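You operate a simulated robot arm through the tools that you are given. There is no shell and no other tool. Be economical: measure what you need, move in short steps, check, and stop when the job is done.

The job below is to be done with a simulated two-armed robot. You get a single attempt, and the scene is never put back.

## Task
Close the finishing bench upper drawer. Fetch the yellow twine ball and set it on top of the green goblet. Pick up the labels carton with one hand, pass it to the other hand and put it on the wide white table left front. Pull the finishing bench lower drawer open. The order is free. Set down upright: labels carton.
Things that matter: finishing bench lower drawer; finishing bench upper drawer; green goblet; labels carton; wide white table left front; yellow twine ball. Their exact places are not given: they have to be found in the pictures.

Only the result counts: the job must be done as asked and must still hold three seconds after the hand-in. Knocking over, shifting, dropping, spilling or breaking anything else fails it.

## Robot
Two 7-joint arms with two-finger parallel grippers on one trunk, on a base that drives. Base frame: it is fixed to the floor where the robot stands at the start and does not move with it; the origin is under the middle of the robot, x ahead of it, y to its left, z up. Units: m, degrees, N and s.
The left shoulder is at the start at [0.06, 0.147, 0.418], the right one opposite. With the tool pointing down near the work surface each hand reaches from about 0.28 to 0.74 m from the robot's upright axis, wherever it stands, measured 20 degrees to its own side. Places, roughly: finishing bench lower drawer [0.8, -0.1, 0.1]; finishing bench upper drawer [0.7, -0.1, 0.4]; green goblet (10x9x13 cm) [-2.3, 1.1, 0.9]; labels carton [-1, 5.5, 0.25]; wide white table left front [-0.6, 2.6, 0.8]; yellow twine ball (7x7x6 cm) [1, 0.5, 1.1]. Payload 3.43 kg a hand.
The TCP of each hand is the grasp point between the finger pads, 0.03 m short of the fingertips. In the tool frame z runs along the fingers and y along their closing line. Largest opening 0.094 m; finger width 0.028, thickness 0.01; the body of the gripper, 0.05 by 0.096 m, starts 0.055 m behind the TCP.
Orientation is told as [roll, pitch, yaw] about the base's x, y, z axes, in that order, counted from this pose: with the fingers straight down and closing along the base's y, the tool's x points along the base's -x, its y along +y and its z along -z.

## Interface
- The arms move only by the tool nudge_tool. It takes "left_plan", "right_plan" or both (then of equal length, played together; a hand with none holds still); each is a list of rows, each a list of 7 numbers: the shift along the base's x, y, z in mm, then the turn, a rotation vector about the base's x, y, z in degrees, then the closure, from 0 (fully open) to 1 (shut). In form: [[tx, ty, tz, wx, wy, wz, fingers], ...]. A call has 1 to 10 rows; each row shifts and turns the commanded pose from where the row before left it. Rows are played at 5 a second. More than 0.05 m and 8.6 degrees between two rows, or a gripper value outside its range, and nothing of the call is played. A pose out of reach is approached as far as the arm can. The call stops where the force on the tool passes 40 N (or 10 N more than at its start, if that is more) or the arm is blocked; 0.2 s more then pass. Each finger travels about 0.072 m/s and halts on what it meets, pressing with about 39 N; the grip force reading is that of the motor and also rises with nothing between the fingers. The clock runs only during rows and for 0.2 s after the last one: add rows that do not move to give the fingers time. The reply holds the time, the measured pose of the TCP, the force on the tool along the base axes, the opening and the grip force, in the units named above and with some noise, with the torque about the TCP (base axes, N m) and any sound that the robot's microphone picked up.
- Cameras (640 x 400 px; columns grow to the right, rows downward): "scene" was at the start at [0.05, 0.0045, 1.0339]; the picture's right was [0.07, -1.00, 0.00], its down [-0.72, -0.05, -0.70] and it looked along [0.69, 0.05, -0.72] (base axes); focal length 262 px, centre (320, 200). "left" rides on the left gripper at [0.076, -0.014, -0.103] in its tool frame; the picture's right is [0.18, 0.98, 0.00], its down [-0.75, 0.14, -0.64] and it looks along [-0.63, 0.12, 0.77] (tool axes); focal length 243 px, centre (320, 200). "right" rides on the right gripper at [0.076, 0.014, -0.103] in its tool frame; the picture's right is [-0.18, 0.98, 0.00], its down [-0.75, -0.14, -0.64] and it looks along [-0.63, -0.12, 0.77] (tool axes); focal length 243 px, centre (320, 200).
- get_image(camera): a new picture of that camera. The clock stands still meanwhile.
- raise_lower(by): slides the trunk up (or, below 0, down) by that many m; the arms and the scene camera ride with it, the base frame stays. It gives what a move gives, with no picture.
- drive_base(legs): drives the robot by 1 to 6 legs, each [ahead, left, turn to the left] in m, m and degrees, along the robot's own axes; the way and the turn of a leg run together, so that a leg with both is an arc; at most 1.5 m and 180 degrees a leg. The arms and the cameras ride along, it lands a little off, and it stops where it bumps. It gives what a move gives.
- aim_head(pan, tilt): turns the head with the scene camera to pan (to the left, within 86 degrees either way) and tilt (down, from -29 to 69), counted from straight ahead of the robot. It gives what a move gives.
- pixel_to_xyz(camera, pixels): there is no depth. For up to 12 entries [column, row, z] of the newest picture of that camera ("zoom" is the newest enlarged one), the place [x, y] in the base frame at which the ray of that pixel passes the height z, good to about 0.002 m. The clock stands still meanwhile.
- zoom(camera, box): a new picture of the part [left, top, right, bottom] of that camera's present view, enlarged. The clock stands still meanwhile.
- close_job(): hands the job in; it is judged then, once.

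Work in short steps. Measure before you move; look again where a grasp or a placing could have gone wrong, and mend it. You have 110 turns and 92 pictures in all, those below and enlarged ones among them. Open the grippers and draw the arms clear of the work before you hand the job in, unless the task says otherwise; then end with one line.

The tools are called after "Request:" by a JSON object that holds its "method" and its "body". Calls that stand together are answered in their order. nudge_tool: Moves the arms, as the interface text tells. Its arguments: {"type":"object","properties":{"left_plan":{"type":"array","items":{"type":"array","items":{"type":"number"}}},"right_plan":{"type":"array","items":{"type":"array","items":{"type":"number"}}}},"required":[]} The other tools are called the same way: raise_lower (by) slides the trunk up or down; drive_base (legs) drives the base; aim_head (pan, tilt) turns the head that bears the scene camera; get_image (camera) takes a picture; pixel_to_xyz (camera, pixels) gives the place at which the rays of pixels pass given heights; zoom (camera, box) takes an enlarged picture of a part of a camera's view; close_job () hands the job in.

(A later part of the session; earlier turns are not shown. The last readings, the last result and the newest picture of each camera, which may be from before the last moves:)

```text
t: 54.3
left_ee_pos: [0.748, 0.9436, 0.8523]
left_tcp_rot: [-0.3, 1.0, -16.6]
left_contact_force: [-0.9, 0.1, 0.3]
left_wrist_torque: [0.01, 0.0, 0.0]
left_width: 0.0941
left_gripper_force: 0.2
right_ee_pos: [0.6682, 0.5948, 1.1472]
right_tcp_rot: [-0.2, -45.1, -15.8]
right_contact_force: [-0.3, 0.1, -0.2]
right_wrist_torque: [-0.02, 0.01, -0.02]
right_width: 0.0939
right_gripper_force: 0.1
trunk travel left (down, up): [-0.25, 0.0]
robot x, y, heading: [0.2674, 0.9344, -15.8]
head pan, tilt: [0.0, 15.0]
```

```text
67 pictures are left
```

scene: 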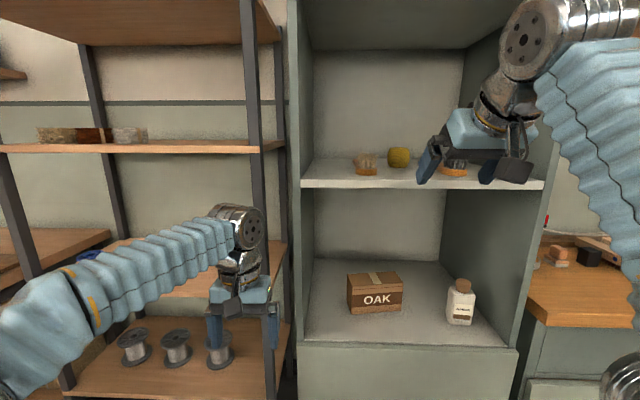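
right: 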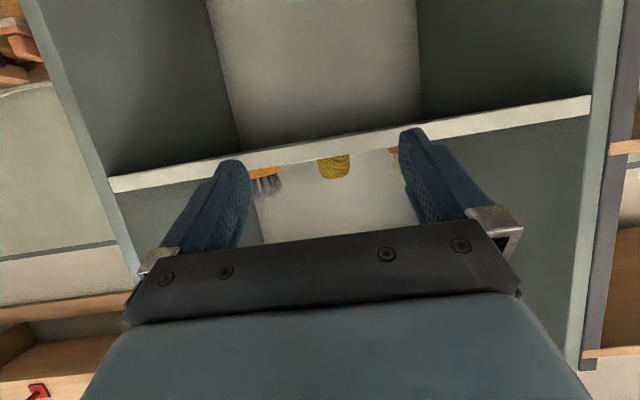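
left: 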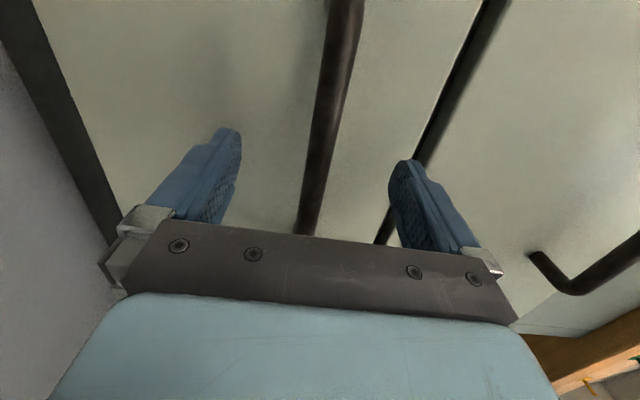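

Triangulating the ball from both views gives (1.010, 0.487, 1.081). I pull the left hand back out of the rack's way, then drive ahead 0.22 m.

Request:
{"method": "nudge_tool", "body": {"left_plan": [[-27, 7.6, 0, 0, 0, 0, 0], [-27, 7.6, 0, 0, 0, 0, 0], [-27, 7.6, 0, 0, 0, 0, 0], [-27, 7.6, 0, 0, 0, 0, 0], [-27, 7.6, 0, 0, 0, 0, 0]]}}

Request:
{"method": "drive_base", "body": {"legs": [[0.22, 0, 0]]}}

Request:
{"method": "get_image", "body": {"camera": "scene"}}

Request:
{"method": "get_image", "body": {"camera": "right"}}

```text
t: 55.5
left_ee_pos: [0.613, 0.9813, 0.8515]
left_tcp_rot: [-0.2, 0.9, -16.6]
left_contact_force: [0.9, -0.2, 0.3]
left_wrist_torque: [0.01, 0.02, 0.0]
left_width: 0.0941
left_gripper_force: 0.0
right_ee_pos: [0.6677, 0.5953, 1.1472]
right_tcp_rot: [-0.2, -45.0, -15.7]
right_contact_force: [0.4, 0.0, 0.5]
right_wrist_torque: [-0.02, 0.0, 0.04]
right_width: 0.0941
right_gripper_force: 0.0
trunk travel left (down, up): [-0.25, 0.0]
robot x, y, heading: [0.2678, 0.9377, -16.0]
head pan, tilt: [0.0, 15.0]
```

```text
t: 57.2
left_ee_pos: [0.8297, 0.9209, 0.852]
left_tcp_rot: [-0.2, 0.9, -16.6]
left_contact_force: [0.8, 0.5, -0.4]
left_wrist_torque: [0.01, -0.01, 0.0]
left_width: 0.094
left_gripper_force: 0.1
right_ee_pos: [0.8832, 0.5331, 1.1474]
right_tcp_rot: [-0.2, -44.9, -15.6]
right_contact_force: [0.8, 0.3, -0.9]
right_wrist_torque: [-0.01, -0.01, -0.02]
right_width: 0.0941
right_gripper_force: 0.1
trunk travel left (down, up): [-0.25, 0.0]
robot x, y, heading: [0.4808, 0.8794, -16.1]
head pan, tilt: [0.0, 15.0]
```

```text
66 pictures are left
```

scene: 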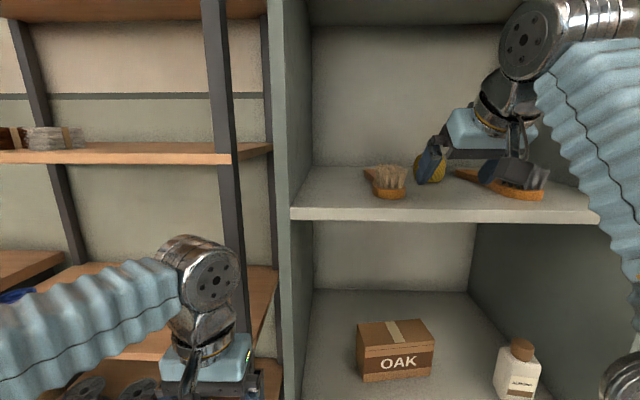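

```text
65 pictures are left
```

right: 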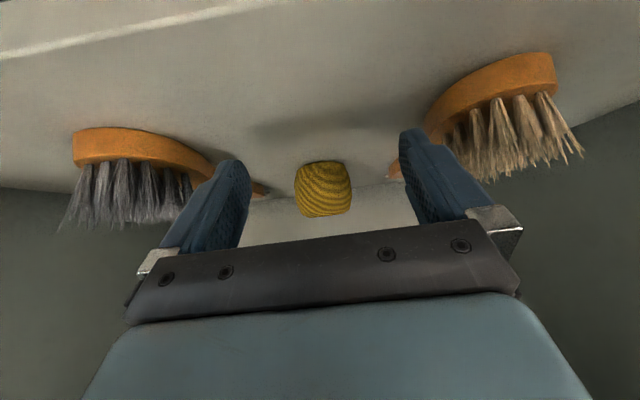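

The right view shows the ball centred at (323,190) but higher than I computed (the head's tilt shifts the scene camera). I get ray positions from both cameras to correct the height.

Request:
{"method": "pixel_to_xyz", "body": {"camera": "right", "pixels": [[323, 190, 1.12], [323, 190, 1.13], [323, 190, 1.14], [323, 163, 1.1], [120, 130, 1.1], [10, 55, 1.1], [10, 55, 1.08], [200, 12, 1.08]]}}

Request:
{"method": "pixel_to_xyz", "body": {"camera": "scene", "pixels": [[436, 168, 1.12], [436, 168, 1.13], [436, 168, 1.14], [400, 208, 1.1], [400, 208, 1.08]]}}

Request:
{"method": "zoom", "body": {"camera": "scene", "box": [360, 120, 560, 245]}}

```text
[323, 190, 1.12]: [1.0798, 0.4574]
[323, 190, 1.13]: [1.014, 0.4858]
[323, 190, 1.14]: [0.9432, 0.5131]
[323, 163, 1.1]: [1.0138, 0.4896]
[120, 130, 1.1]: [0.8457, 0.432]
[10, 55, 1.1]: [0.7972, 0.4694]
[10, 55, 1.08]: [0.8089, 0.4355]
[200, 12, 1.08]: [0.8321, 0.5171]
```

```text
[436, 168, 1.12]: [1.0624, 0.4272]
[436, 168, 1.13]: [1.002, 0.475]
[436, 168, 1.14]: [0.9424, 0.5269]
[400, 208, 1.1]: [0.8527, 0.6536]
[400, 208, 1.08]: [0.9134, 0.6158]
```

```text
3.20 times, centred on (460, 182) of scene
```

zoom: 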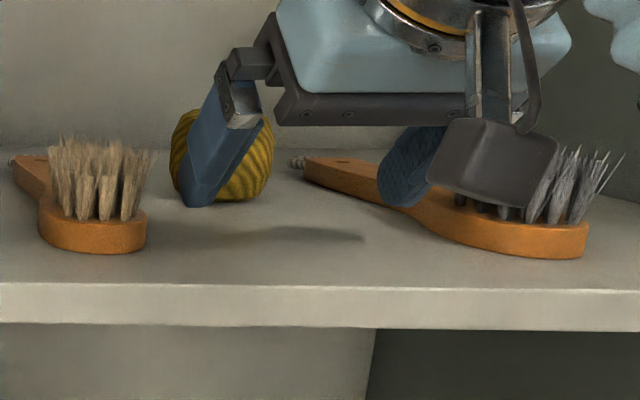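

Both cameras agree on the ball at (1.010, 0.488, 1.13), shelf at 1.10. I advance 0.12 m level with the ball, fingers slightly narrowed.

Request:
{"method": "nudge_tool", "body": {"right_plan": [[23, -7.7, -0.7, 0, 0, 0, 0.06], [23, -7.7, -0.7, 0, 0, 0, 0.06], [23, -7.7, -0.7, 0, 0, 0, 0.06], [23, -7.7, -0.7, 0, 0, 0, 0.06], [23, -7.7, -0.7, 0, 0, 0, 0.06]]}}

Request:
{"method": "get_image", "body": {"camera": "right"}}

```text
t: 58.2
left_ee_pos: [0.8261, 0.9237, 0.8542]
left_tcp_rot: [-0.2, 0.7, -16.5]
left_contact_force: [-0.2, 0.9, -0.7]
left_wrist_torque: [-0.02, -0.01, -0.01]
left_width: 0.094
left_gripper_force: 0.0
right_ee_pos: [0.9365, 0.5249, 1.1304]
right_tcp_rot: [0.5, -46.4, -16.3]
right_contact_force: [-16.5, 9.5, 28.2]
right_wrist_torque: [-1.1, 0.56, -0.87]
right_width: 0.0858
right_gripper_force: 0.1
right hand out of reach, approached as far as the arm can: row 1, 2, 3, 4, 5
trunk travel left (down, up): [-0.25, 0.0]
robot x, y, heading: [0.4827, 0.8792, -15.8]
head pan, tilt: [0.0, 15.0]
stopped in row 5 (right hand): the force on the tool passed its limit at 70 N (the readings are from after the stop); the commanded pose is now the measured one
```

```text
63 pictures are left
```

right: 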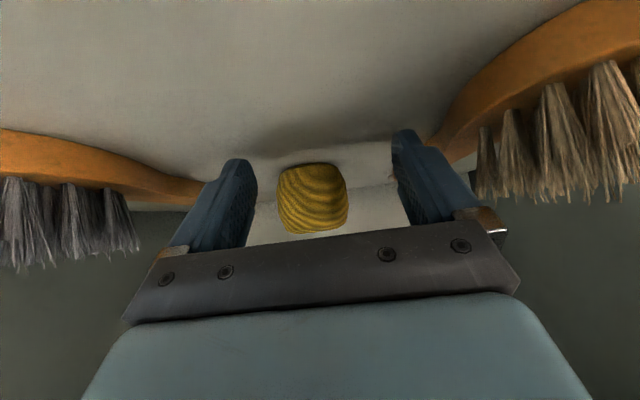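

Reach limits made the hand sag and touch the shelf. I lift off, draw back a bit, and bring the base closer instead.

Request:
{"method": "nudge_tool", "body": {"right_plan": [[-12, 3.5, 8, 0, 0, 0, 0.06], [-12, 3.5, 8, 0, 0, 0, 0.06], [-15, 4.2, 4, 0, 0, 0, 0.06]]}}

```text
t: 59.0
left_ee_pos: [0.828, 0.9213, 0.8524]
left_tcp_rot: [-0.3, 0.9, -16.4]
left_contact_force: [-0.4, 0.4, -0.9]
left_wrist_torque: [-0.01, 0.03, -0.01]
left_width: 0.0938
left_gripper_force: 0.2
right_ee_pos: [0.9032, 0.5333, 1.1443]
right_tcp_rot: [0.2, -45.6, -16.2]
right_contact_force: [0.7, -0.2, -1.0]
right_wrist_torque: [0.0, 0.0, 0.02]
right_width: 0.0885
right_gripper_force: 0.0
trunk travel left (down, up): [-0.25, 0.0]
robot x, y, heading: [0.4839, 0.8795, -16.0]
head pan, tilt: [0.0, 15.0]
```

I back out 0.15 m and turn the base 16° left so that the right arm gains reach and the left arm stays away from the rack; then I restore the hand's yaw.

Request:
{"method": "drive_base", "body": {"legs": [[-0.16, 0, 0], [0, -0.12, 0], [0, 0, 16]]}}

Request:
{"method": "nudge_tool", "body": {"right_plan": [[0, 0, 0, 0, 0, -8, 0], [0, 0, 0, 0, 0, -8, 0]]}}

Request:
{"method": "get_image", "body": {"camera": "scene"}}

```text
t: 62.2
left_ee_pos: [0.6193, 0.9389, 0.8521]
left_tcp_rot: [-0.2, 0.9, -0.8]
left_contact_force: [-0.4, 0.0, 0.0]
left_wrist_torque: [0.0, 0.02, 0.0]
left_width: 0.094
left_gripper_force: 0.1
right_ee_pos: [0.7954, 0.5849, 1.1445]
right_tcp_rot: [0.2, -45.7, -0.6]
right_contact_force: [-0.5, 0.5, 0.4]
right_wrist_torque: [-0.01, 0.02, 0.01]
right_width: 0.0886
right_gripper_force: 0.1
trunk travel left (down, up): [-0.25, 0.0]
robot x, y, heading: [0.2946, 0.8016, -0.4]
head pan, tilt: [0.0, 15.0]
```

```text
t: 62.8
left_ee_pos: [0.6186, 0.9378, 0.8526]
left_tcp_rot: [-0.2, 0.9, -0.8]
left_contact_force: [0.4, 0.3, 0.8]
left_wrist_torque: [0.05, 0.0, 0.0]
left_width: 0.0939
left_gripper_force: 0.2
right_ee_pos: [0.7943, 0.585, 1.1455]
right_tcp_rot: [0.3, -45.8, -16.5]
right_contact_force: [0.5, -0.4, -0.1]
right_wrist_torque: [0.05, 0.03, 0.0]
right_width: 0.0937
right_gripper_force: 0.1
trunk travel left (down, up): [-0.25, 0.0]
robot x, y, heading: [0.2955, 0.804, -0.4]
head pan, tilt: [0.0, 15.0]
```

```text
62 pictures are left
```

scene: 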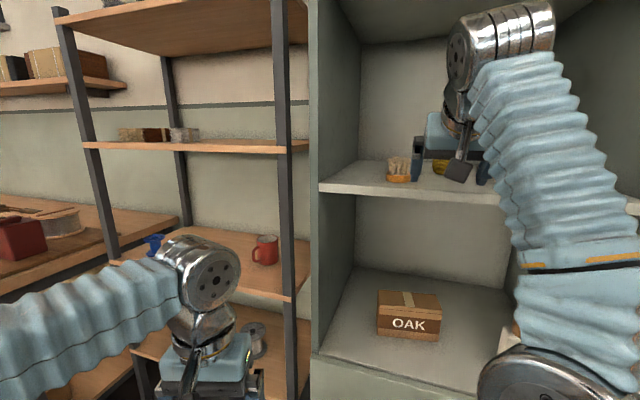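

The hand needs 33 mm to the right and 0.22 m in. I drive sideways, then along the approach line 0.165 m, leaving the rest to the arm.

Request:
{"method": "drive_base", "body": {"legs": [[-0.009, -0.032, 0], [0.158, -0.046, 0]]}}

Request:
{"method": "get_image", "body": {"camera": "right"}}

```text
t: 64.7
left_ee_pos: [0.7659, 0.8612, 0.8511]
left_tcp_rot: [-0.2, 1.0, -0.8]
left_contact_force: [-0.6, -0.7, 0.4]
left_wrist_torque: [-0.04, 0.0, -0.02]
left_width: 0.0939
left_gripper_force: 0.0
right_ee_pos: [0.9409, 0.5091, 1.1449]
right_tcp_rot: [0.3, -45.8, -16.5]
right_contact_force: [1.0, -0.4, 0.2]
right_wrist_torque: [0.03, -0.02, -0.01]
right_width: 0.0941
right_gripper_force: 0.1
trunk travel left (down, up): [-0.25, 0.0]
robot x, y, heading: [0.4431, 0.727, 0.4]
head pan, tilt: [0.0, 15.0]
```

```text
61 pictures are left
```

right: 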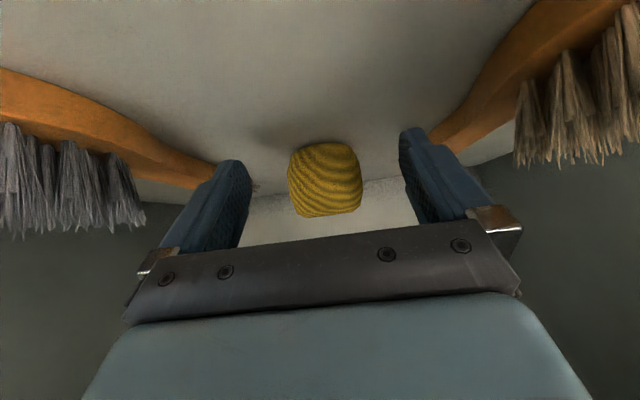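

The ball is centred at (326,180) between the fingers. I advance 60 mm level.

Request:
{"method": "nudge_tool", "body": {"right_plan": [[14.4, -4.2, 0, 0, 0, 0, 0.03], [14.4, -4.2, 0, 0, 0, 0, 0.03], [14.4, -4.2, 0, 0, 0, 0, 0.03], [14.4, -4.2, 0, 0, 0, 0, 0.03]]}}

Request:
{"method": "get_image", "body": {"camera": "right"}}

```text
t: 65.6
left_ee_pos: [0.764, 0.8612, 0.8536]
left_tcp_rot: [-0.4, 0.7, -0.7]
left_contact_force: [-0.7, -0.2, -0.3]
left_wrist_torque: [0.05, -0.04, 0.01]
left_width: 0.094
left_gripper_force: 0.0
right_ee_pos: [0.9747, 0.4974, 1.1318]
right_tcp_rot: [1.1, -46.6, -16.9]
right_contact_force: [-12.9, 8.1, 25.5]
right_wrist_torque: [-0.97, 0.44, -0.83]
right_width: 0.0885
right_gripper_force: 0.1
right hand out of reach, approached as far as the arm can: row 1, 2, 3, 4
trunk travel left (down, up): [-0.25, 0.0]
robot x, y, heading: [0.4443, 0.7268, -0.0]
head pan, tilt: [0.0, 15.0]
stopped in row 4 (right hand): the force on the tool passed its limit at 125 N (the readings are from after the stop); the commanded pose is now the measured one
```

```text
60 pictures are left
```

right: 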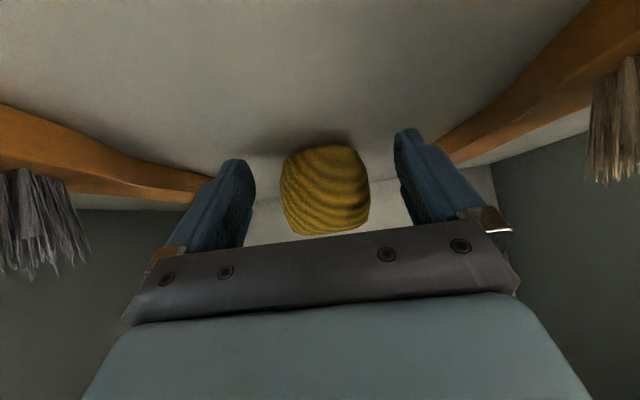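

The shelf touched again by sag at reach limit. I lift 12 mm and back 15 mm with the arm, then bring the base forward 45 mm.

Request:
{"method": "nudge_tool", "body": {"right_plan": [[-10, 2.9, 6, 0, 0, 0, 0], [-14, 4, 7, 0, 0, 0, 0], [0, 0, 0, 0, 0, 0, 0]]}}

Request:
{"method": "drive_base", "body": {"legs": [[0.047, -0.014, 0]]}}

Request:
{"method": "get_image", "body": {"camera": "right"}}

```text
t: 66.4
left_ee_pos: [0.7649, 0.8612, 0.8517]
left_tcp_rot: [-0.3, 0.9, -0.7]
left_contact_force: [0.3, 0.0, -0.3]
left_wrist_torque: [-0.01, -0.03, 0.01]
left_width: 0.0938
left_gripper_force: 0.1
right_ee_pos: [0.9543, 0.5033, 1.1406]
right_tcp_rot: [0.8, -46.1, -16.7]
right_contact_force: [0.4, 0.8, -0.2]
right_wrist_torque: [0.03, 0.04, 0.02]
right_width: 0.0937
right_gripper_force: 0.1
trunk travel left (down, up): [-0.25, 0.0]
robot x, y, heading: [0.4464, 0.7249, -0.3]
head pan, tilt: [0.0, 15.0]
```

```text
t: 67.3
left_ee_pos: [0.8126, 0.846, 0.8524]
left_tcp_rot: [-0.2, 0.9, -0.7]
left_contact_force: [-0.1, 0.6, 0.0]
left_wrist_torque: [0.02, -0.01, 0.03]
left_width: 0.094
left_gripper_force: 0.0
right_ee_pos: [1.0018, 0.4887, 1.1392]
right_tcp_rot: [0.7, -46.2, -16.6]
right_contact_force: [0.2, -0.1, 0.4]
right_wrist_torque: [0.04, -0.02, -0.04]
right_width: 0.0944
right_gripper_force: 0.1
trunk travel left (down, up): [-0.25, 0.0]
robot x, y, heading: [0.4881, 0.7089, -0.2]
head pan, tilt: [0.0, 15.0]
```

```text
59 pictures are left
```

right: 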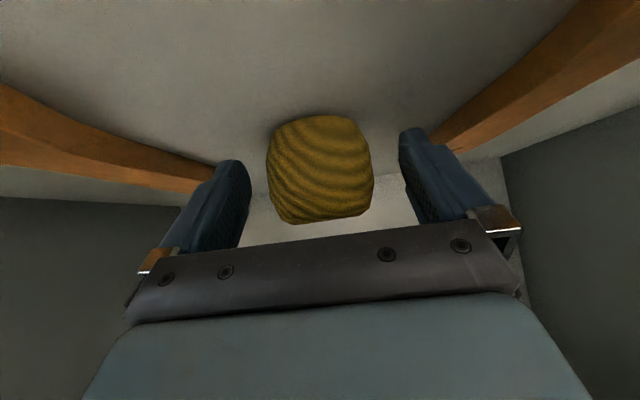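

The ball is centred but still about 27 mm ahead of the pads. I bring the base another 18 mm forward, then close.

Request:
{"method": "drive_base", "body": {"legs": [[0.018, -0.005, 0]]}}

Request:
{"method": "get_image", "body": {"camera": "right"}}

```text
t: 68.1
left_ee_pos: [0.8298, 0.8416, 0.8527]
left_tcp_rot: [-0.3, 0.9, -0.7]
left_contact_force: [-0.6, 0.2, -0.3]
left_wrist_torque: [0.02, -0.01, 0.01]
left_width: 0.094
left_gripper_force: 0.1
right_ee_pos: [1.0193, 0.4852, 1.1394]
right_tcp_rot: [0.9, -46.1, -16.6]
right_contact_force: [-0.1, 0.1, -0.3]
right_wrist_torque: [-0.01, -0.01, 0.01]
right_width: 0.094
right_gripper_force: 0.1
trunk travel left (down, up): [-0.25, 0.0]
robot x, y, heading: [0.5059, 0.706, 0.1]
head pan, tilt: [0.0, 15.0]
```

```text
58 pictures are left
```

right: 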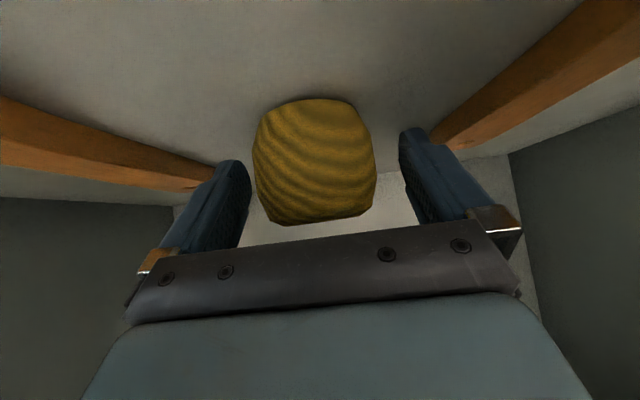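

The ball is now at pad depth. I close slowly.

Request:
{"method": "nudge_tool", "body": {"right_plan": [[0, 0, 0, 0, 0, 0, 0.2], [0, 0, 0, 0, 0, 0, 0.4], [0, 0, 0, 0, 0, 0, 0.6], [0, 0, 0, 0, 0, 0, 0.6]]}}

Request:
{"method": "get_image", "body": {"camera": "right"}}

```text
t: 69.1
left_ee_pos: [0.8302, 0.8415, 0.8527]
left_tcp_rot: [-0.2, 0.9, -0.7]
left_contact_force: [-0.2, -1.1, 0.6]
left_wrist_torque: [0.0, 0.01, -0.03]
left_width: 0.0939
left_gripper_force: 0.0
right_ee_pos: [1.0185, 0.484, 1.1402]
right_tcp_rot: [0.9, -46.1, -16.7]
right_contact_force: [0.7, -0.5, 1.1]
right_wrist_torque: [0.01, 0.01, -0.03]
right_width: 0.0644
right_gripper_force: 39.1
trunk travel left (down, up): [-0.25, 0.0]
robot x, y, heading: [0.5078, 0.7035, -0.1]
head pan, tilt: [0.0, 15.0]
```

```text
57 pictures are left
```

right: 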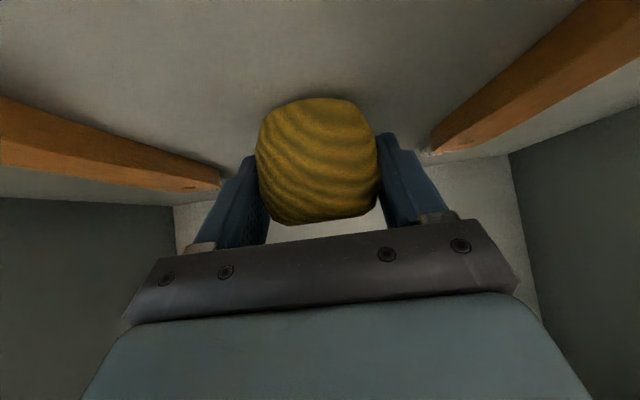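

Gripped at 64 mm width. I lift slightly and drive back along the approach line.

Request:
{"method": "nudge_tool", "body": {"right_plan": [[-3, 1, 4, 0, 0, 0, 0.8], [-6, 2, 5, 0, 0, 0, 0.8], [-6, 2, 5, 0, 0, 0, 0.8]]}}

Request:
{"method": "drive_base", "body": {"legs": [[-0.34, 0.099, 0], [-0.25, 0.07, 0]]}}

Request:
{"method": "get_image", "body": {"camera": "scene"}}

```text
t: 69.9
left_ee_pos: [0.8308, 0.8418, 0.8512]
left_tcp_rot: [-0.2, 0.9, -0.7]
left_contact_force: [0.4, -0.4, -0.1]
left_wrist_torque: [-0.02, 0.03, -0.01]
left_width: 0.0938
left_gripper_force: 0.1
right_ee_pos: [1.004, 0.4875, 1.1452]
right_tcp_rot: [0.9, -46.1, -16.7]
right_contact_force: [-0.2, -0.1, -0.7]
right_wrist_torque: [-0.02, -0.02, 0.01]
right_width: 0.0646
right_gripper_force: 39.2
right hand out of reach, approached as far as the arm can: row 1, 3
trunk travel left (down, up): [-0.25, 0.0]
robot x, y, heading: [0.5048, 0.7043, -0.1]
head pan, tilt: [0.0, 15.0]
```

```text
t: 73.6
left_ee_pos: [0.2486, 1.0117, 0.8533]
left_tcp_rot: [-0.2, 1.0, -1.0]
left_contact_force: [0.4, -0.3, 0.7]
left_wrist_torque: [0.01, 0.02, 0.02]
left_width: 0.0942
left_gripper_force: 0.0
right_ee_pos: [0.4192, 0.6567, 1.1461]
right_tcp_rot: [0.8, -46.1, -16.9]
right_contact_force: [0.4, 0.7, -0.8]
right_wrist_torque: [0.02, -0.02, -0.01]
right_width: 0.0641
right_gripper_force: 38.9
trunk travel left (down, up): [-0.25, 0.0]
robot x, y, heading: [-0.0747, 0.8765, -0.5]
head pan, tilt: [0.0, 15.0]
```

```text
56 pictures are left
```

scene: 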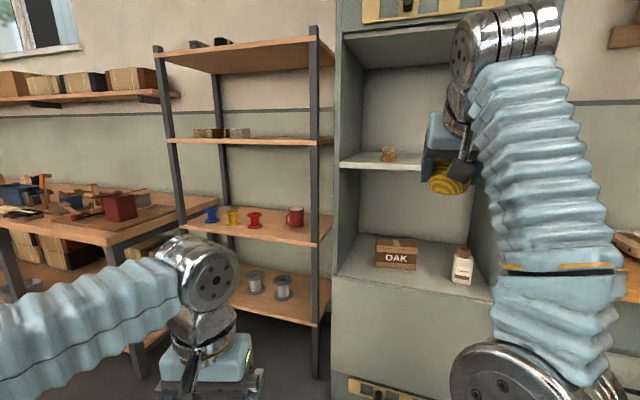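

The ball is held at (447,182). I back a little and turn to the left in two stages to survey the room for the goblet and a free path.

Request:
{"method": "drive_base", "body": {"legs": [[-0.15, 0, 0], [0, 0, 120]]}}

Request:
{"method": "aim_head", "body": {"pan": 10, "tilt": 20}}

Request:
{"method": "get_image", "body": {"camera": "scene"}}

Request:
{"method": "aim_head", "body": {"pan": 75, "tilt": 20}}

Request:
{"method": "get_image", "body": {"camera": "scene"}}

```text
t: 80.1
left_ee_pos: [-0.5132, 1.0751, 0.851]
left_tcp_rot: [-0.2, 1.0, 122.0]
left_contact_force: [0.8, 0.1, 0.2]
left_wrist_torque: [0.03, 0.03, -0.01]
left_width: 0.0942
left_gripper_force: 0.0
right_ee_pos: [-0.3095, 1.4122, 1.1449]
right_tcp_rot: [0.8, -46.1, 106.1]
right_contact_force: [-0.5, -0.4, -0.2]
right_wrist_torque: [-0.01, -0.02, 0.04]
right_width: 0.0627
right_gripper_force: 39.0
trunk travel left (down, up): [-0.25, 0.0]
robot x, y, heading: [-0.2252, 0.8778, 122.9]
head pan, tilt: [0.0, 15.0]
```

```text
t: 80.8
left_ee_pos: [-0.5133, 1.0748, 0.8522]
left_tcp_rot: [-0.2, 1.0, 122.1]
left_contact_force: [1.1, -0.2, -0.5]
left_wrist_torque: [0.02, 0.02, 0.0]
left_width: 0.0943
left_gripper_force: 0.1
right_ee_pos: [-0.3104, 1.4125, 1.1465]
right_tcp_rot: [0.8, -46.1, 106.0]
right_contact_force: [-1.1, -0.3, -0.2]
right_wrist_torque: [-0.01, 0.01, 0.0]
right_width: 0.0624
right_gripper_force: 39.2
trunk travel left (down, up): [-0.25, 0.0]
robot x, y, heading: [-0.2203, 0.8773, 122.8]
head pan, tilt: [10.0, 20.0]
```

```text
55 pictures are left
```

scene: 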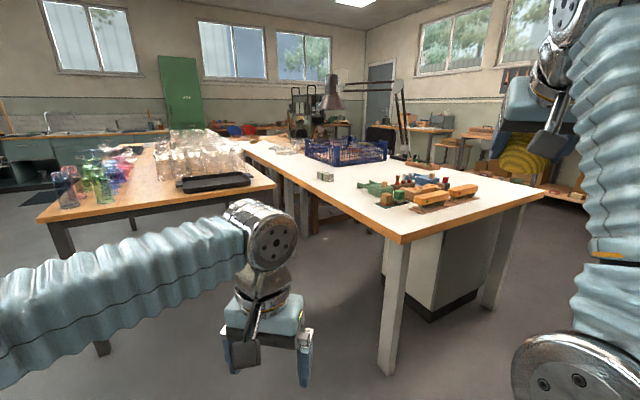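

```text
t: 82.1
left_ee_pos: [-0.5131, 1.075, 0.8519]
left_tcp_rot: [-0.2, 0.8, 122.1]
left_contact_force: [-0.6, 0.2, 0.2]
left_wrist_torque: [0.01, -0.02, 0.0]
left_width: 0.0941
left_gripper_force: 0.0
right_ee_pos: [-0.312, 1.4129, 1.1452]
right_tcp_rot: [0.8, -46.1, 106.1]
right_contact_force: [-0.3, -0.6, 0.0]
right_wrist_torque: [0.0, 0.0, 0.02]
right_width: 0.0628
right_gripper_force: 38.7
trunk travel left (down, up): [-0.25, 0.0]
robot x, y, heading: [-0.2274, 0.8822, 123.1]
head pan, tilt: [75.0, 20.0]
```

```text
54 pictures are left
```

scene: 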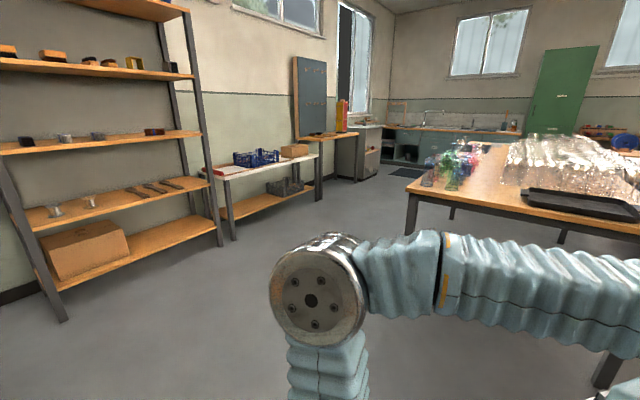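

Coloured glasses stand at the near end of the wooden table. I aim there, zoom, and measure the table corners.

Request:
{"method": "aim_head", "body": {"pan": 42, "tilt": 20}}

Request:
{"method": "get_image", "body": {"camera": "scene"}}

Request:
{"method": "zoom", "body": {"camera": "scene", "box": [220, 110, 460, 260]}}

```text
t: 83.1
left_ee_pos: [-0.5132, 1.0744, 0.8521]
left_tcp_rot: [-0.2, 1.0, 122.1]
left_contact_force: [-0.5, 0.8, -0.2]
left_wrist_torque: [-0.03, 0.0, -0.03]
left_width: 0.094
left_gripper_force: 0.0
right_ee_pos: [-0.31, 1.4133, 1.1445]
right_tcp_rot: [0.7, -46.2, 106.2]
right_contact_force: [-0.9, -0.1, -0.7]
right_wrist_torque: [0.03, 0.01, -0.04]
right_width: 0.0627
right_gripper_force: 39.3
trunk travel left (down, up): [-0.25, 0.0]
robot x, y, heading: [-0.2229, 0.8739, 122.8]
head pan, tilt: [42.0, 20.0]
```

```text
53 pictures are left
```

scene: 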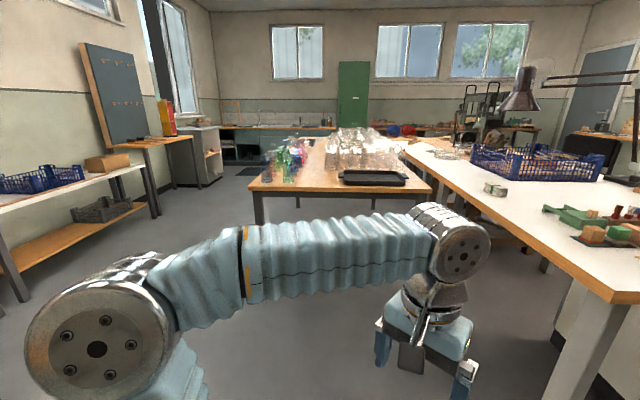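

```text
2.67 times, centred on (340, 185) of scene
```

zoom: 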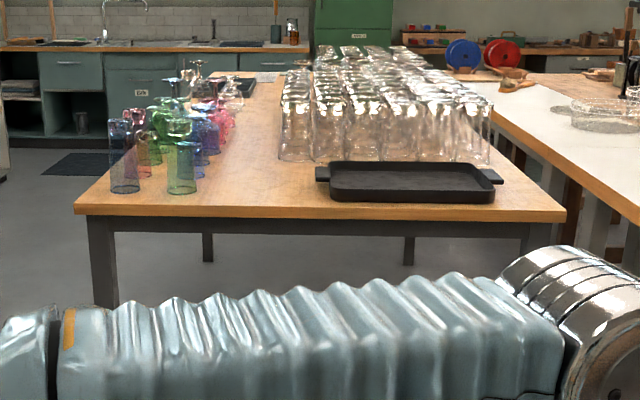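

Several coloured glasses stand on the table's left side. I measure table corners and glass bases, assuming the top near z≈0.83.

Request:
{"method": "pixel_to_xyz", "body": {"camera": "scene", "pixels": [[249, 191, 0.83], [431, 193, 0.83], [300, 138, 0.83], [267, 182, 0.83], [288, 182, 0.83], [249, 191, 0.78], [431, 193, 0.78], [259, 223, 0.0]]}}

Request:
{"method": "zoom", "body": {"camera": "scene", "box": [255, 130, 319, 190]}}

```text
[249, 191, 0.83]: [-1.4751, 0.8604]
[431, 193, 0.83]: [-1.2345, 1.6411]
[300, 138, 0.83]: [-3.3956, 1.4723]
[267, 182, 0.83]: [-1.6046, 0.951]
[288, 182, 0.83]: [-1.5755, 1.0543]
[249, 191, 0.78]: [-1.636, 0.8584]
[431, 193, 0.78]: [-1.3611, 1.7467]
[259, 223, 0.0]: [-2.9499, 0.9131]
```

```text
6.67 times, centred on (287, 160) of scene
```

zoom: 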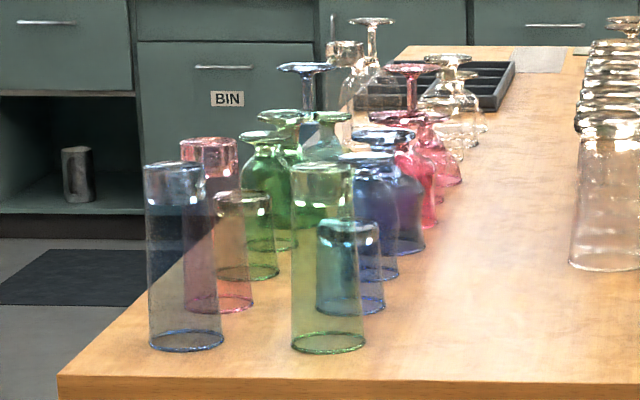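

The goblets are stood upside down (foot on top). Before driving I check floor positions of the furniture on the left: legs at (25,300), (157,215), (185,187).

Request:
{"method": "pixel_to_xyz", "body": {"camera": "scene", "pixels": [[25, 300, 0.0], [157, 215, 0.0], [185, 187, 0.0], [259, 223, 0.0], [222, 180, 0.0], [310, 270, 0.0]]}}

```text
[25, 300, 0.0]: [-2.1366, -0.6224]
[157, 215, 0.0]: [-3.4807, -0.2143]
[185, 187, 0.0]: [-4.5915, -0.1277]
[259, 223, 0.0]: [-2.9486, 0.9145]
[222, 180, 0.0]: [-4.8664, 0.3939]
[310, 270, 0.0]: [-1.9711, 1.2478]
```

The aisle between glass table and wall furniture is about 1.5 m wide. I turn to face along it, slide left 1.08 m and drive up beside the glasses.

Request:
{"method": "drive_base", "body": {"legs": [[0, 0, 40.3], [0, 1.08, 0], [1.2, 0, 0]]}}

Request:
{"method": "aim_head", "body": {"pan": -40, "tilt": 20}}

Request:
{"method": "get_image", "body": {"camera": "scene"}}

```text
t: 96.2
left_ee_pos: [-2.006, 0.1311, 0.853]
left_tcp_rot: [-0.2, 0.9, 162.3]
left_contact_force: [-0.4, -0.4, 0.5]
left_wrist_torque: [0.03, -0.02, 0.01]
left_width: 0.0939
left_gripper_force: 0.1
right_ee_pos: [-2.07, 0.5208, 1.1442]
right_tcp_rot: [0.9, -46.1, 146.3]
right_contact_force: [-1.7, 1.0, -0.4]
right_wrist_torque: [-0.02, -0.01, -0.02]
right_width: 0.0623
right_gripper_force: 39.0
trunk travel left (down, up): [-0.25, 0.0]
robot x, y, heading: [-1.6544, 0.166, 163.1]
head pan, tilt: [42.0, 20.0]
```

```text
t: 97.8
left_ee_pos: [-2.0064, 0.1309, 0.8531]
left_tcp_rot: [-0.2, 0.9, 162.4]
left_contact_force: [0.6, -0.3, 0.0]
left_wrist_torque: [0.0, -0.02, 0.01]
left_width: 0.0939
left_gripper_force: 0.0
right_ee_pos: [-2.0694, 0.5199, 1.1456]
right_tcp_rot: [0.8, -46.2, 146.4]
right_contact_force: [0.4, 0.2, -0.7]
right_wrist_torque: [0.01, 0.02, 0.01]
right_width: 0.0626
right_gripper_force: 38.6
trunk travel left (down, up): [-0.25, 0.0]
robot x, y, heading: [-1.6561, 0.1635, 163.1]
head pan, tilt: [-40.0, 20.0]
```

```text
50 pictures are left
```

scene: 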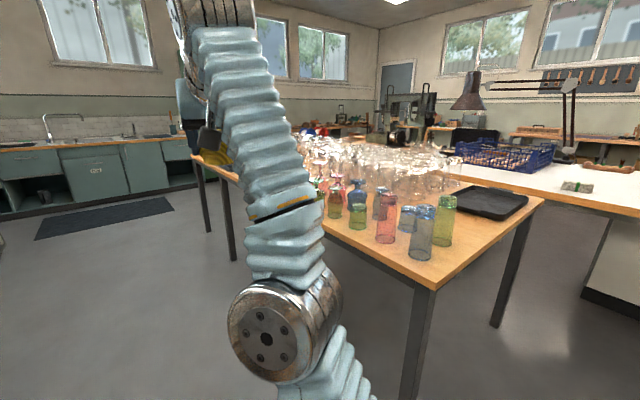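

The near-row glasses are in view. I move ahead 0.75 m and turn right to face the table side.

Request:
{"method": "drive_base", "body": {"legs": [[0.7, 0, 0], [0, 0, -90]]}}

Request:
{"method": "aim_head", "body": {"pan": 0, "tilt": 28}}

Request:
{"method": "get_image", "body": {"camera": "scene"}}

```text
t: 105.4
left_ee_pos: [-2.3658, 0.7202, 0.8516]
left_tcp_rot: [-0.2, 0.9, 73.1]
left_contact_force: [0.3, -0.4, -0.3]
left_wrist_torque: [-0.04, -0.01, -0.04]
left_width: 0.0941
left_gripper_force: 0.1
right_ee_pos: [-1.9782, 0.7886, 1.1445]
right_tcp_rot: [0.8, -46.1, 57.2]
right_contact_force: [-0.6, 0.8, -0.6]
right_wrist_torque: [-0.01, -0.01, -0.02]
right_width: 0.0621
right_gripper_force: 38.6
trunk travel left (down, up): [-0.25, 0.0]
robot x, y, heading: [-2.3229, 0.3734, 74.0]
head pan, tilt: [-40.0, 20.0]
```

```text
t: 106.4
left_ee_pos: [-2.3666, 0.7189, 0.8508]
left_tcp_rot: [-0.3, 0.9, 73.1]
left_contact_force: [-0.1, -0.9, -0.6]
left_wrist_torque: [0.0, -0.01, 0.02]
left_width: 0.0942
left_gripper_force: 0.1
right_ee_pos: [-1.9788, 0.7886, 1.1457]
right_tcp_rot: [0.8, -46.1, 57.1]
right_contact_force: [0.2, -0.2, -2.2]
right_wrist_torque: [-0.02, 0.01, -0.03]
right_width: 0.0624
right_gripper_force: 38.6
trunk travel left (down, up): [-0.25, 0.0]
robot x, y, heading: [-2.3254, 0.3732, 73.7]
head pan, tilt: [0.0, 28.0]
```

```text
49 pictures are left
```

scene: 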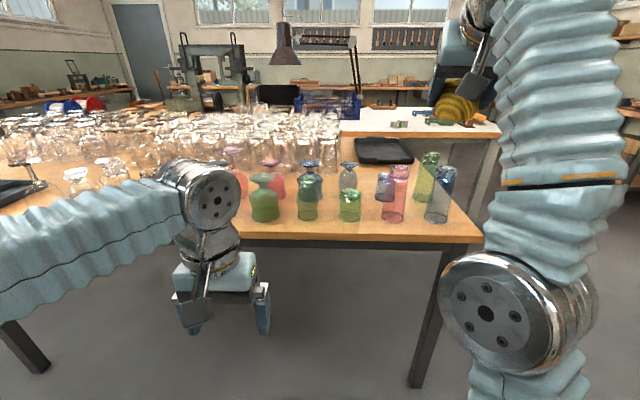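

A green stemmed glass stands at (263,198) in the front row. I zoom.

Request:
{"method": "zoom", "body": {"camera": "scene", "box": [220, 140, 380, 240]}}

Request:
{"method": "pixel_to_xyz", "body": {"camera": "scene", "pixels": [[263, 219, 0.83], [263, 219, 0.8], [309, 217, 0.83], [482, 240, 0.83], [482, 240, 0.8], [300, 234, 0.83], [262, 178, 0.96], [420, 385, 0.0]]}}

```text
4.00 times, centred on (300, 190) of scene
```

zoom: 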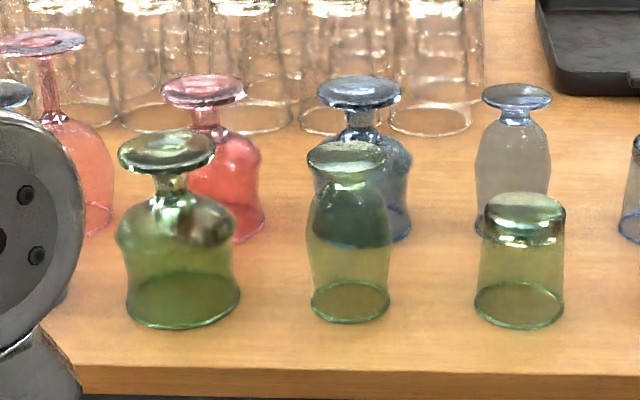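

```text
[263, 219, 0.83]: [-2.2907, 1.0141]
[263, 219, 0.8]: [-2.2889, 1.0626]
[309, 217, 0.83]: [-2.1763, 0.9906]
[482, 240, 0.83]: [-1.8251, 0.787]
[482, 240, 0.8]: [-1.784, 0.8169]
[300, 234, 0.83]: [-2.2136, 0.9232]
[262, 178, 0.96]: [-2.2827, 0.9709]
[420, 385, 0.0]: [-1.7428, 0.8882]
```

The green goblet (upside down, foot disc on top) is the one at zoom (180,230). I solve for its height by matching base and top rays.

Request:
{"method": "pixel_to_xyz", "body": {"camera": "scene", "pixels": [[265.75, 215, 0.75], [265.75, 215, 0.8], [265.75, 215, 0.85], [261.75, 177, 0.88], [261.75, 177, 0.93], [261.75, 177, 0.98], [250.5, 177, 0.98], [273, 177, 0.98], [252, 215, 0.85], [280, 215, 0.85]]}}

```text
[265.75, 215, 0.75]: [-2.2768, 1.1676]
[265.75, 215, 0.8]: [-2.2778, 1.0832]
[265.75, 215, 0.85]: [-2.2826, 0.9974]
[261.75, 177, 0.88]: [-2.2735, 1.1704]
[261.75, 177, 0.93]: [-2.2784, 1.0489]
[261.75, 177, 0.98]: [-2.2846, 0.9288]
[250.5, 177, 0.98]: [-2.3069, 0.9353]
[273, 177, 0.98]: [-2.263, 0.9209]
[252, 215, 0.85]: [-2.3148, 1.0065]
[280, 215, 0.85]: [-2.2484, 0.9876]
```

The height is uncertain (0.72–0.80). I slide the base 0.37 m left, which both lines up the right hand and gives parallax.

Request:
{"method": "drive_base", "body": {"legs": [[0, 0.37, 0]]}}

Request:
{"method": "get_image", "body": {"camera": "scene"}}

```text
t: 108.8
left_ee_pos: [-2.7222, 0.8235, 0.8514]
left_tcp_rot: [-0.2, 0.9, 72.9]
left_contact_force: [-0.2, 0.4, 0.1]
left_wrist_torque: [0.0, -0.02, -0.03]
left_width: 0.094
left_gripper_force: 0.1
right_ee_pos: [-2.3345, 0.8903, 1.1463]
right_tcp_rot: [0.8, -46.0, 56.9]
right_contact_force: [0.4, 0.2, -0.5]
right_wrist_torque: [0.01, 0.03, -0.05]
right_width: 0.0623
right_gripper_force: 39.1
trunk travel left (down, up): [-0.25, 0.0]
robot x, y, heading: [-2.6823, 0.4806, 73.6]
head pan, tilt: [0.0, 28.0]
```

```text
47 pictures are left
```

scene: 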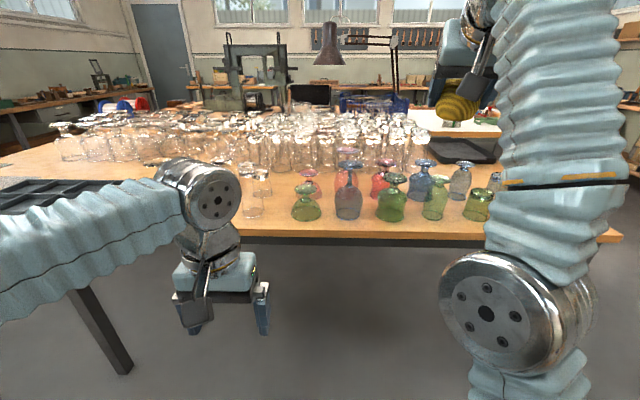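

Two green goblets are now visible; the one at (391,197) matches x≈-2.28 (the other is near x≈-2.53). I zoom to triangulate.

Request:
{"method": "zoom", "body": {"camera": "scene", "box": [280, 140, 440, 240]}}

Request:
{"method": "pixel_to_xyz", "body": {"camera": "scene", "pixels": [[393, 178, 0.88], [393, 178, 0.93], [305, 203, 0.85], [391, 215, 0.75], [391, 215, 0.8]]}}

```text
4.00 times, centred on (360, 190) of scene
```

zoom: 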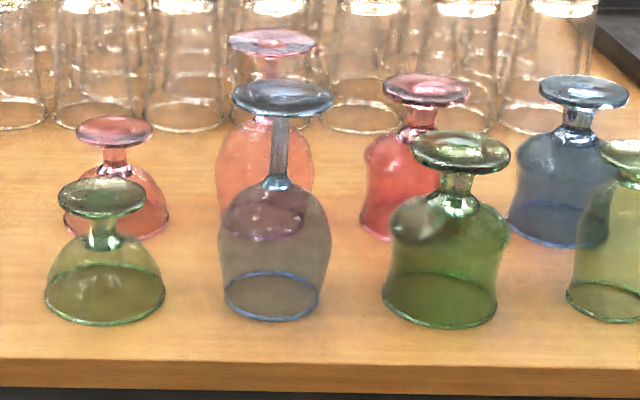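

```text
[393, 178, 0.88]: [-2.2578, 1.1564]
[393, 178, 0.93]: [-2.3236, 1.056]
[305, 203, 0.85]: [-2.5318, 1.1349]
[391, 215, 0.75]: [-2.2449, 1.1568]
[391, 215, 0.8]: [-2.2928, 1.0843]
```

Triangulation puts the goblet's top disc at about (-2.276, 1.12, 0.90), table at ≈0.775. I drive ahead 0.2 m with the ball held high (bottom ≈1.10) and look again.

Request:
{"method": "drive_base", "body": {"legs": [[0.2, 0, 0]]}}

Request:
{"method": "aim_head", "body": {"pan": -10, "tilt": 35}}

Request:
{"method": "get_image", "body": {"camera": "scene"}}

Request:
{"method": "get_image", "body": {"camera": "right"}}

```text
t: 110.4
left_ee_pos: [-2.6635, 1.0174, 0.8516]
left_tcp_rot: [-0.2, 0.8, 72.8]
left_contact_force: [0.0, -0.1, -0.2]
left_wrist_torque: [0.01, -0.03, -0.02]
left_width: 0.0941
left_gripper_force: 0.1
right_ee_pos: [-2.2758, 1.0845, 1.1456]
right_tcp_rot: [0.7, -46.1, 56.8]
right_contact_force: [-0.3, -0.2, 0.2]
right_wrist_torque: [0.0, 0.04, 0.0]
right_width: 0.0621
right_gripper_force: 39.3
trunk travel left (down, up): [-0.25, 0.0]
robot x, y, heading: [-2.6221, 0.6711, 73.4]
head pan, tilt: [0.0, 28.0]
```

```text
t: 111.1
left_ee_pos: [-2.6638, 1.0173, 0.8516]
left_tcp_rot: [-0.2, 0.9, 72.8]
left_contact_force: [1.0, 0.2, 0.7]
left_wrist_torque: [0.01, 0.03, 0.0]
left_width: 0.0941
left_gripper_force: 0.0
right_ee_pos: [-2.2763, 1.0843, 1.1448]
right_tcp_rot: [0.8, -46.1, 56.8]
right_contact_force: [0.9, 0.7, -1.0]
right_wrist_torque: [0.0, -0.02, 0.0]
right_width: 0.0621
right_gripper_force: 39.0
trunk travel left (down, up): [-0.25, 0.0]
robot x, y, heading: [-2.6223, 0.6693, 73.5]
head pan, tilt: [-10.0, 35.0]
```

```text
45 pictures are left
```

scene: 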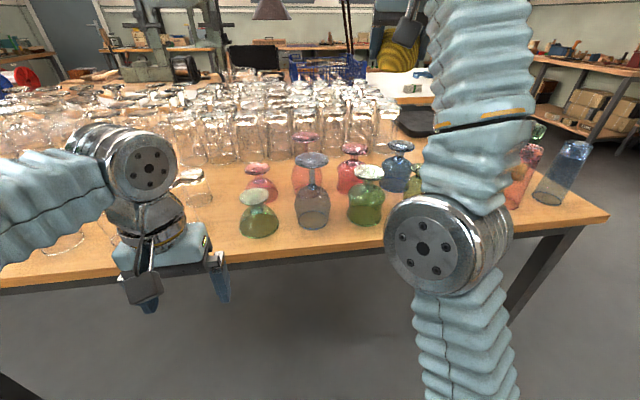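

```text
44 pictures are left
```

right: 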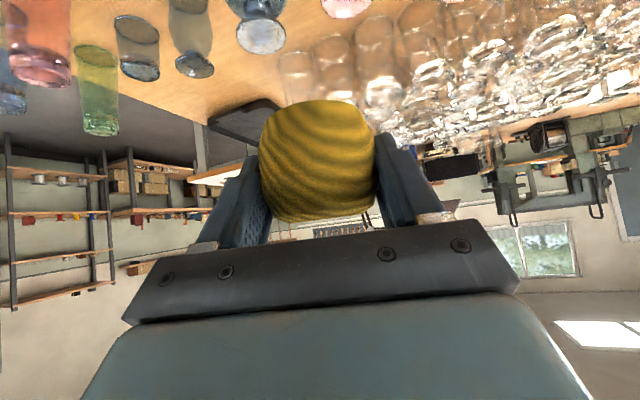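

The goblet's disc is at about (368,172) now. I measure at z=0.90, and query the ball's outline in the right camera too.

Request:
{"method": "zoom", "body": {"camera": "scene", "box": [300, 130, 420, 240]}}

Request:
{"method": "pixel_to_xyz", "body": {"camera": "scene", "pixels": [[368.5, 172, 0.88], [368.5, 172, 0.9], [368.5, 172, 0.92], [365, 213, 0.75], [365, 213, 0.77], [365, 213, 0.79], [314, 159, 0.93], [353, 150, 0.9]]}}

```text
3.64 times, centred on (360, 185) of scene
```

zoom: 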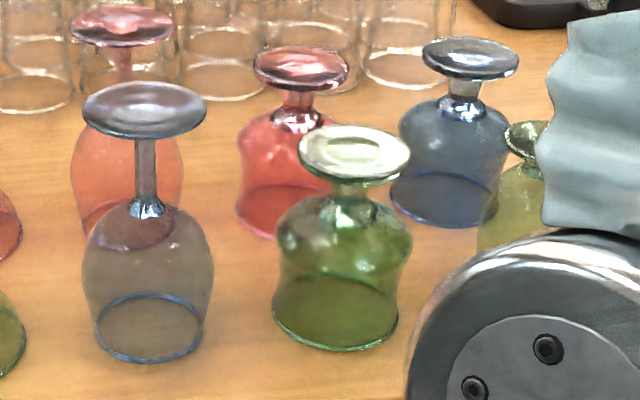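

```text
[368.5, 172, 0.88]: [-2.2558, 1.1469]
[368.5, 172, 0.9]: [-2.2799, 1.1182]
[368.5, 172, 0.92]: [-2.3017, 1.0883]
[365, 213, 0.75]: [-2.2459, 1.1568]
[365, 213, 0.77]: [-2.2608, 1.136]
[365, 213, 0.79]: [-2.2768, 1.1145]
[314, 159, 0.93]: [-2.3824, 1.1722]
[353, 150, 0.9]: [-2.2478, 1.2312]
```

Goblet disc centre is (-2.276,1.116,≈0.90); the ball's centre is directly under the TCP with its bottom ≈43 mm below. I shift 32 mm in y and lower to leave a gap of about 2 cm.

Request:
{"method": "nudge_tool", "body": {"right_plan": [[0, 8, -15, 0, 0, 0, 0.8], [0, 8, -15, 0, 0, 0, 0.8], [0, 8, -20, 0, 0, 0, 0.8], [0, 8, -20, 0, 0, 0, 0.8], [0, 0, -25, 0, 0, 0, 0.8], [0, 0, -25, 0, 0, 0, 0.8], [0, 0, -25, 0, 0, 0, 0.8], [0, 0, -15, 0, 0, 0, 0.8], [0, 0, 0, 0, 0, 0, 0.8]]}}

Request:
{"method": "get_image", "body": {"camera": "right"}}

Request:
{"method": "zoom", "body": {"camera": "scene", "box": [280, 100, 480, 240]}}

```text
t: 113.1
left_ee_pos: [-2.664, 1.0175, 0.8516]
left_tcp_rot: [-0.2, 0.9, 72.9]
left_contact_force: [0.7, 0.1, 0.5]
left_wrist_torque: [-0.02, 0.04, -0.02]
left_width: 0.0941
left_gripper_force: 0.0
right_ee_pos: [-2.2644, 1.1768, 1.0862]
right_tcp_rot: [0.8, -46.0, 56.8]
right_contact_force: [-0.2, -0.5, -1.8]
right_wrist_torque: [0.0, -0.01, -0.01]
right_width: 0.0623
right_gripper_force: 39.3
right hand out of reach, approached as far as the arm can: row 1, 2, 3, 4, 5, 6, 7, 8
trunk travel left (down, up): [-0.25, 0.0]
robot x, y, heading: [-2.6245, 0.6702, 73.4]
head pan, tilt: [-10.0, 35.0]
```

```text
42 pictures are left
```

right: 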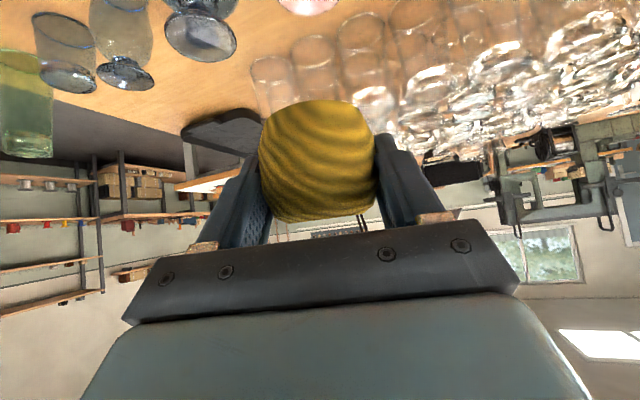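

```text
2.86 times, centred on (380, 170) of scene
```

zoom: 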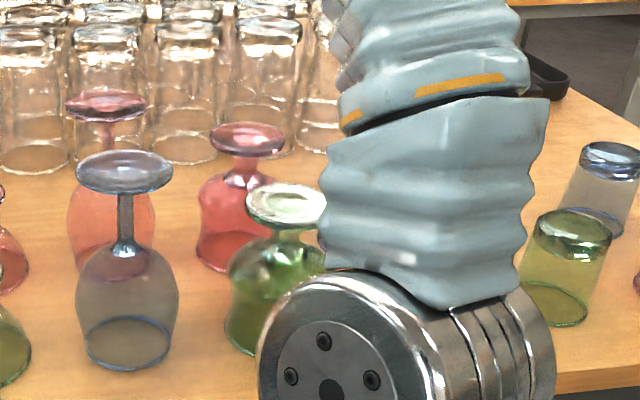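

The arm can't go lower at this pitch, so I'll lower with the trunk instead. First I back the base 62 mm so that the ball is over the goblet, then lower 0.06 m and check.

Request:
{"method": "drive_base", "body": {"legs": [[-0.062, -0.006, 0]]}}

Request:
{"method": "raise_lower", "body": {"by": -0.07}}

Request:
{"method": "get_image", "body": {"camera": "scene"}}

Request:
{"method": "get_image", "body": {"camera": "left"}}

```text
t: 114.1
left_ee_pos: [-2.6757, 0.9567, 0.8523]
left_tcp_rot: [-0.1, 0.9, 72.8]
left_contact_force: [0.6, -0.4, -0.2]
left_wrist_torque: [0.01, 0.0, 0.0]
left_width: 0.094
left_gripper_force: 0.0
right_ee_pos: [-2.2771, 1.1149, 1.0871]
right_tcp_rot: [0.8, -46.0, 57.0]
right_contact_force: [0.2, 0.2, -0.2]
right_wrist_torque: [0.02, 0.01, 0.01]
right_width: 0.0623
right_gripper_force: 39.5
trunk travel left (down, up): [-0.25, 0.0]
robot x, y, heading: [-2.6337, 0.6056, 73.5]
head pan, tilt: [-10.0, 35.0]
```

```text
t: 115.2
left_ee_pos: [-2.6754, 0.9569, 0.781]
left_tcp_rot: [-0.2, 0.9, 72.9]
left_contact_force: [0.4, -0.3, -0.2]
left_wrist_torque: [0.0, 0.02, 0.0]
left_width: 0.0941
left_gripper_force: 0.1
right_ee_pos: [-2.2771, 1.1158, 1.0176]
right_tcp_rot: [0.7, -46.1, 56.9]
right_contact_force: [0.8, 0.4, -0.2]
right_wrist_torque: [-0.02, 0.0, 0.04]
right_width: 0.0622
right_gripper_force: 39.0
trunk travel left (down, up): [-0.18, 0.07]
robot x, y, heading: [-2.6422, 0.6065, 73.6]
head pan, tilt: [-10.0, 35.0]
```

```text
40 pictures are left
```

scene: 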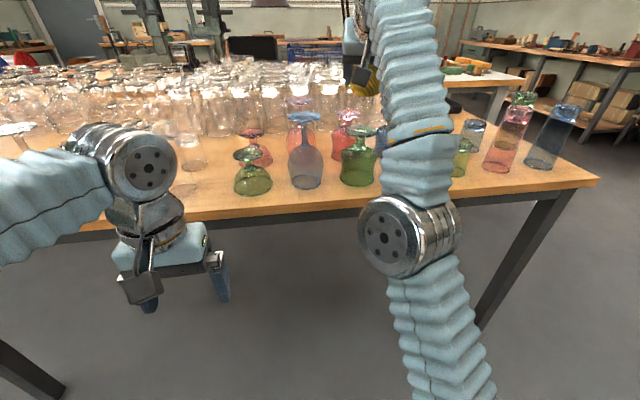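

```text
39 pictures are left
```

left: 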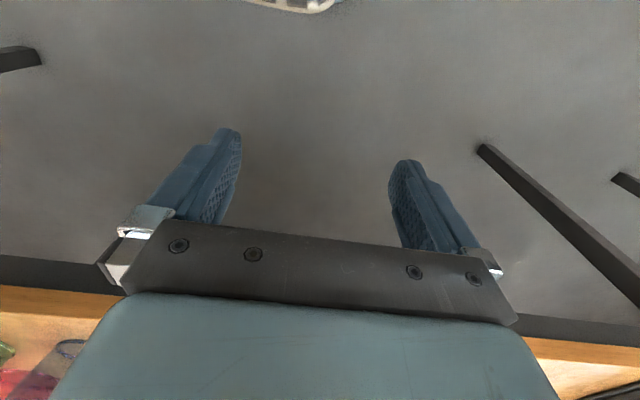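

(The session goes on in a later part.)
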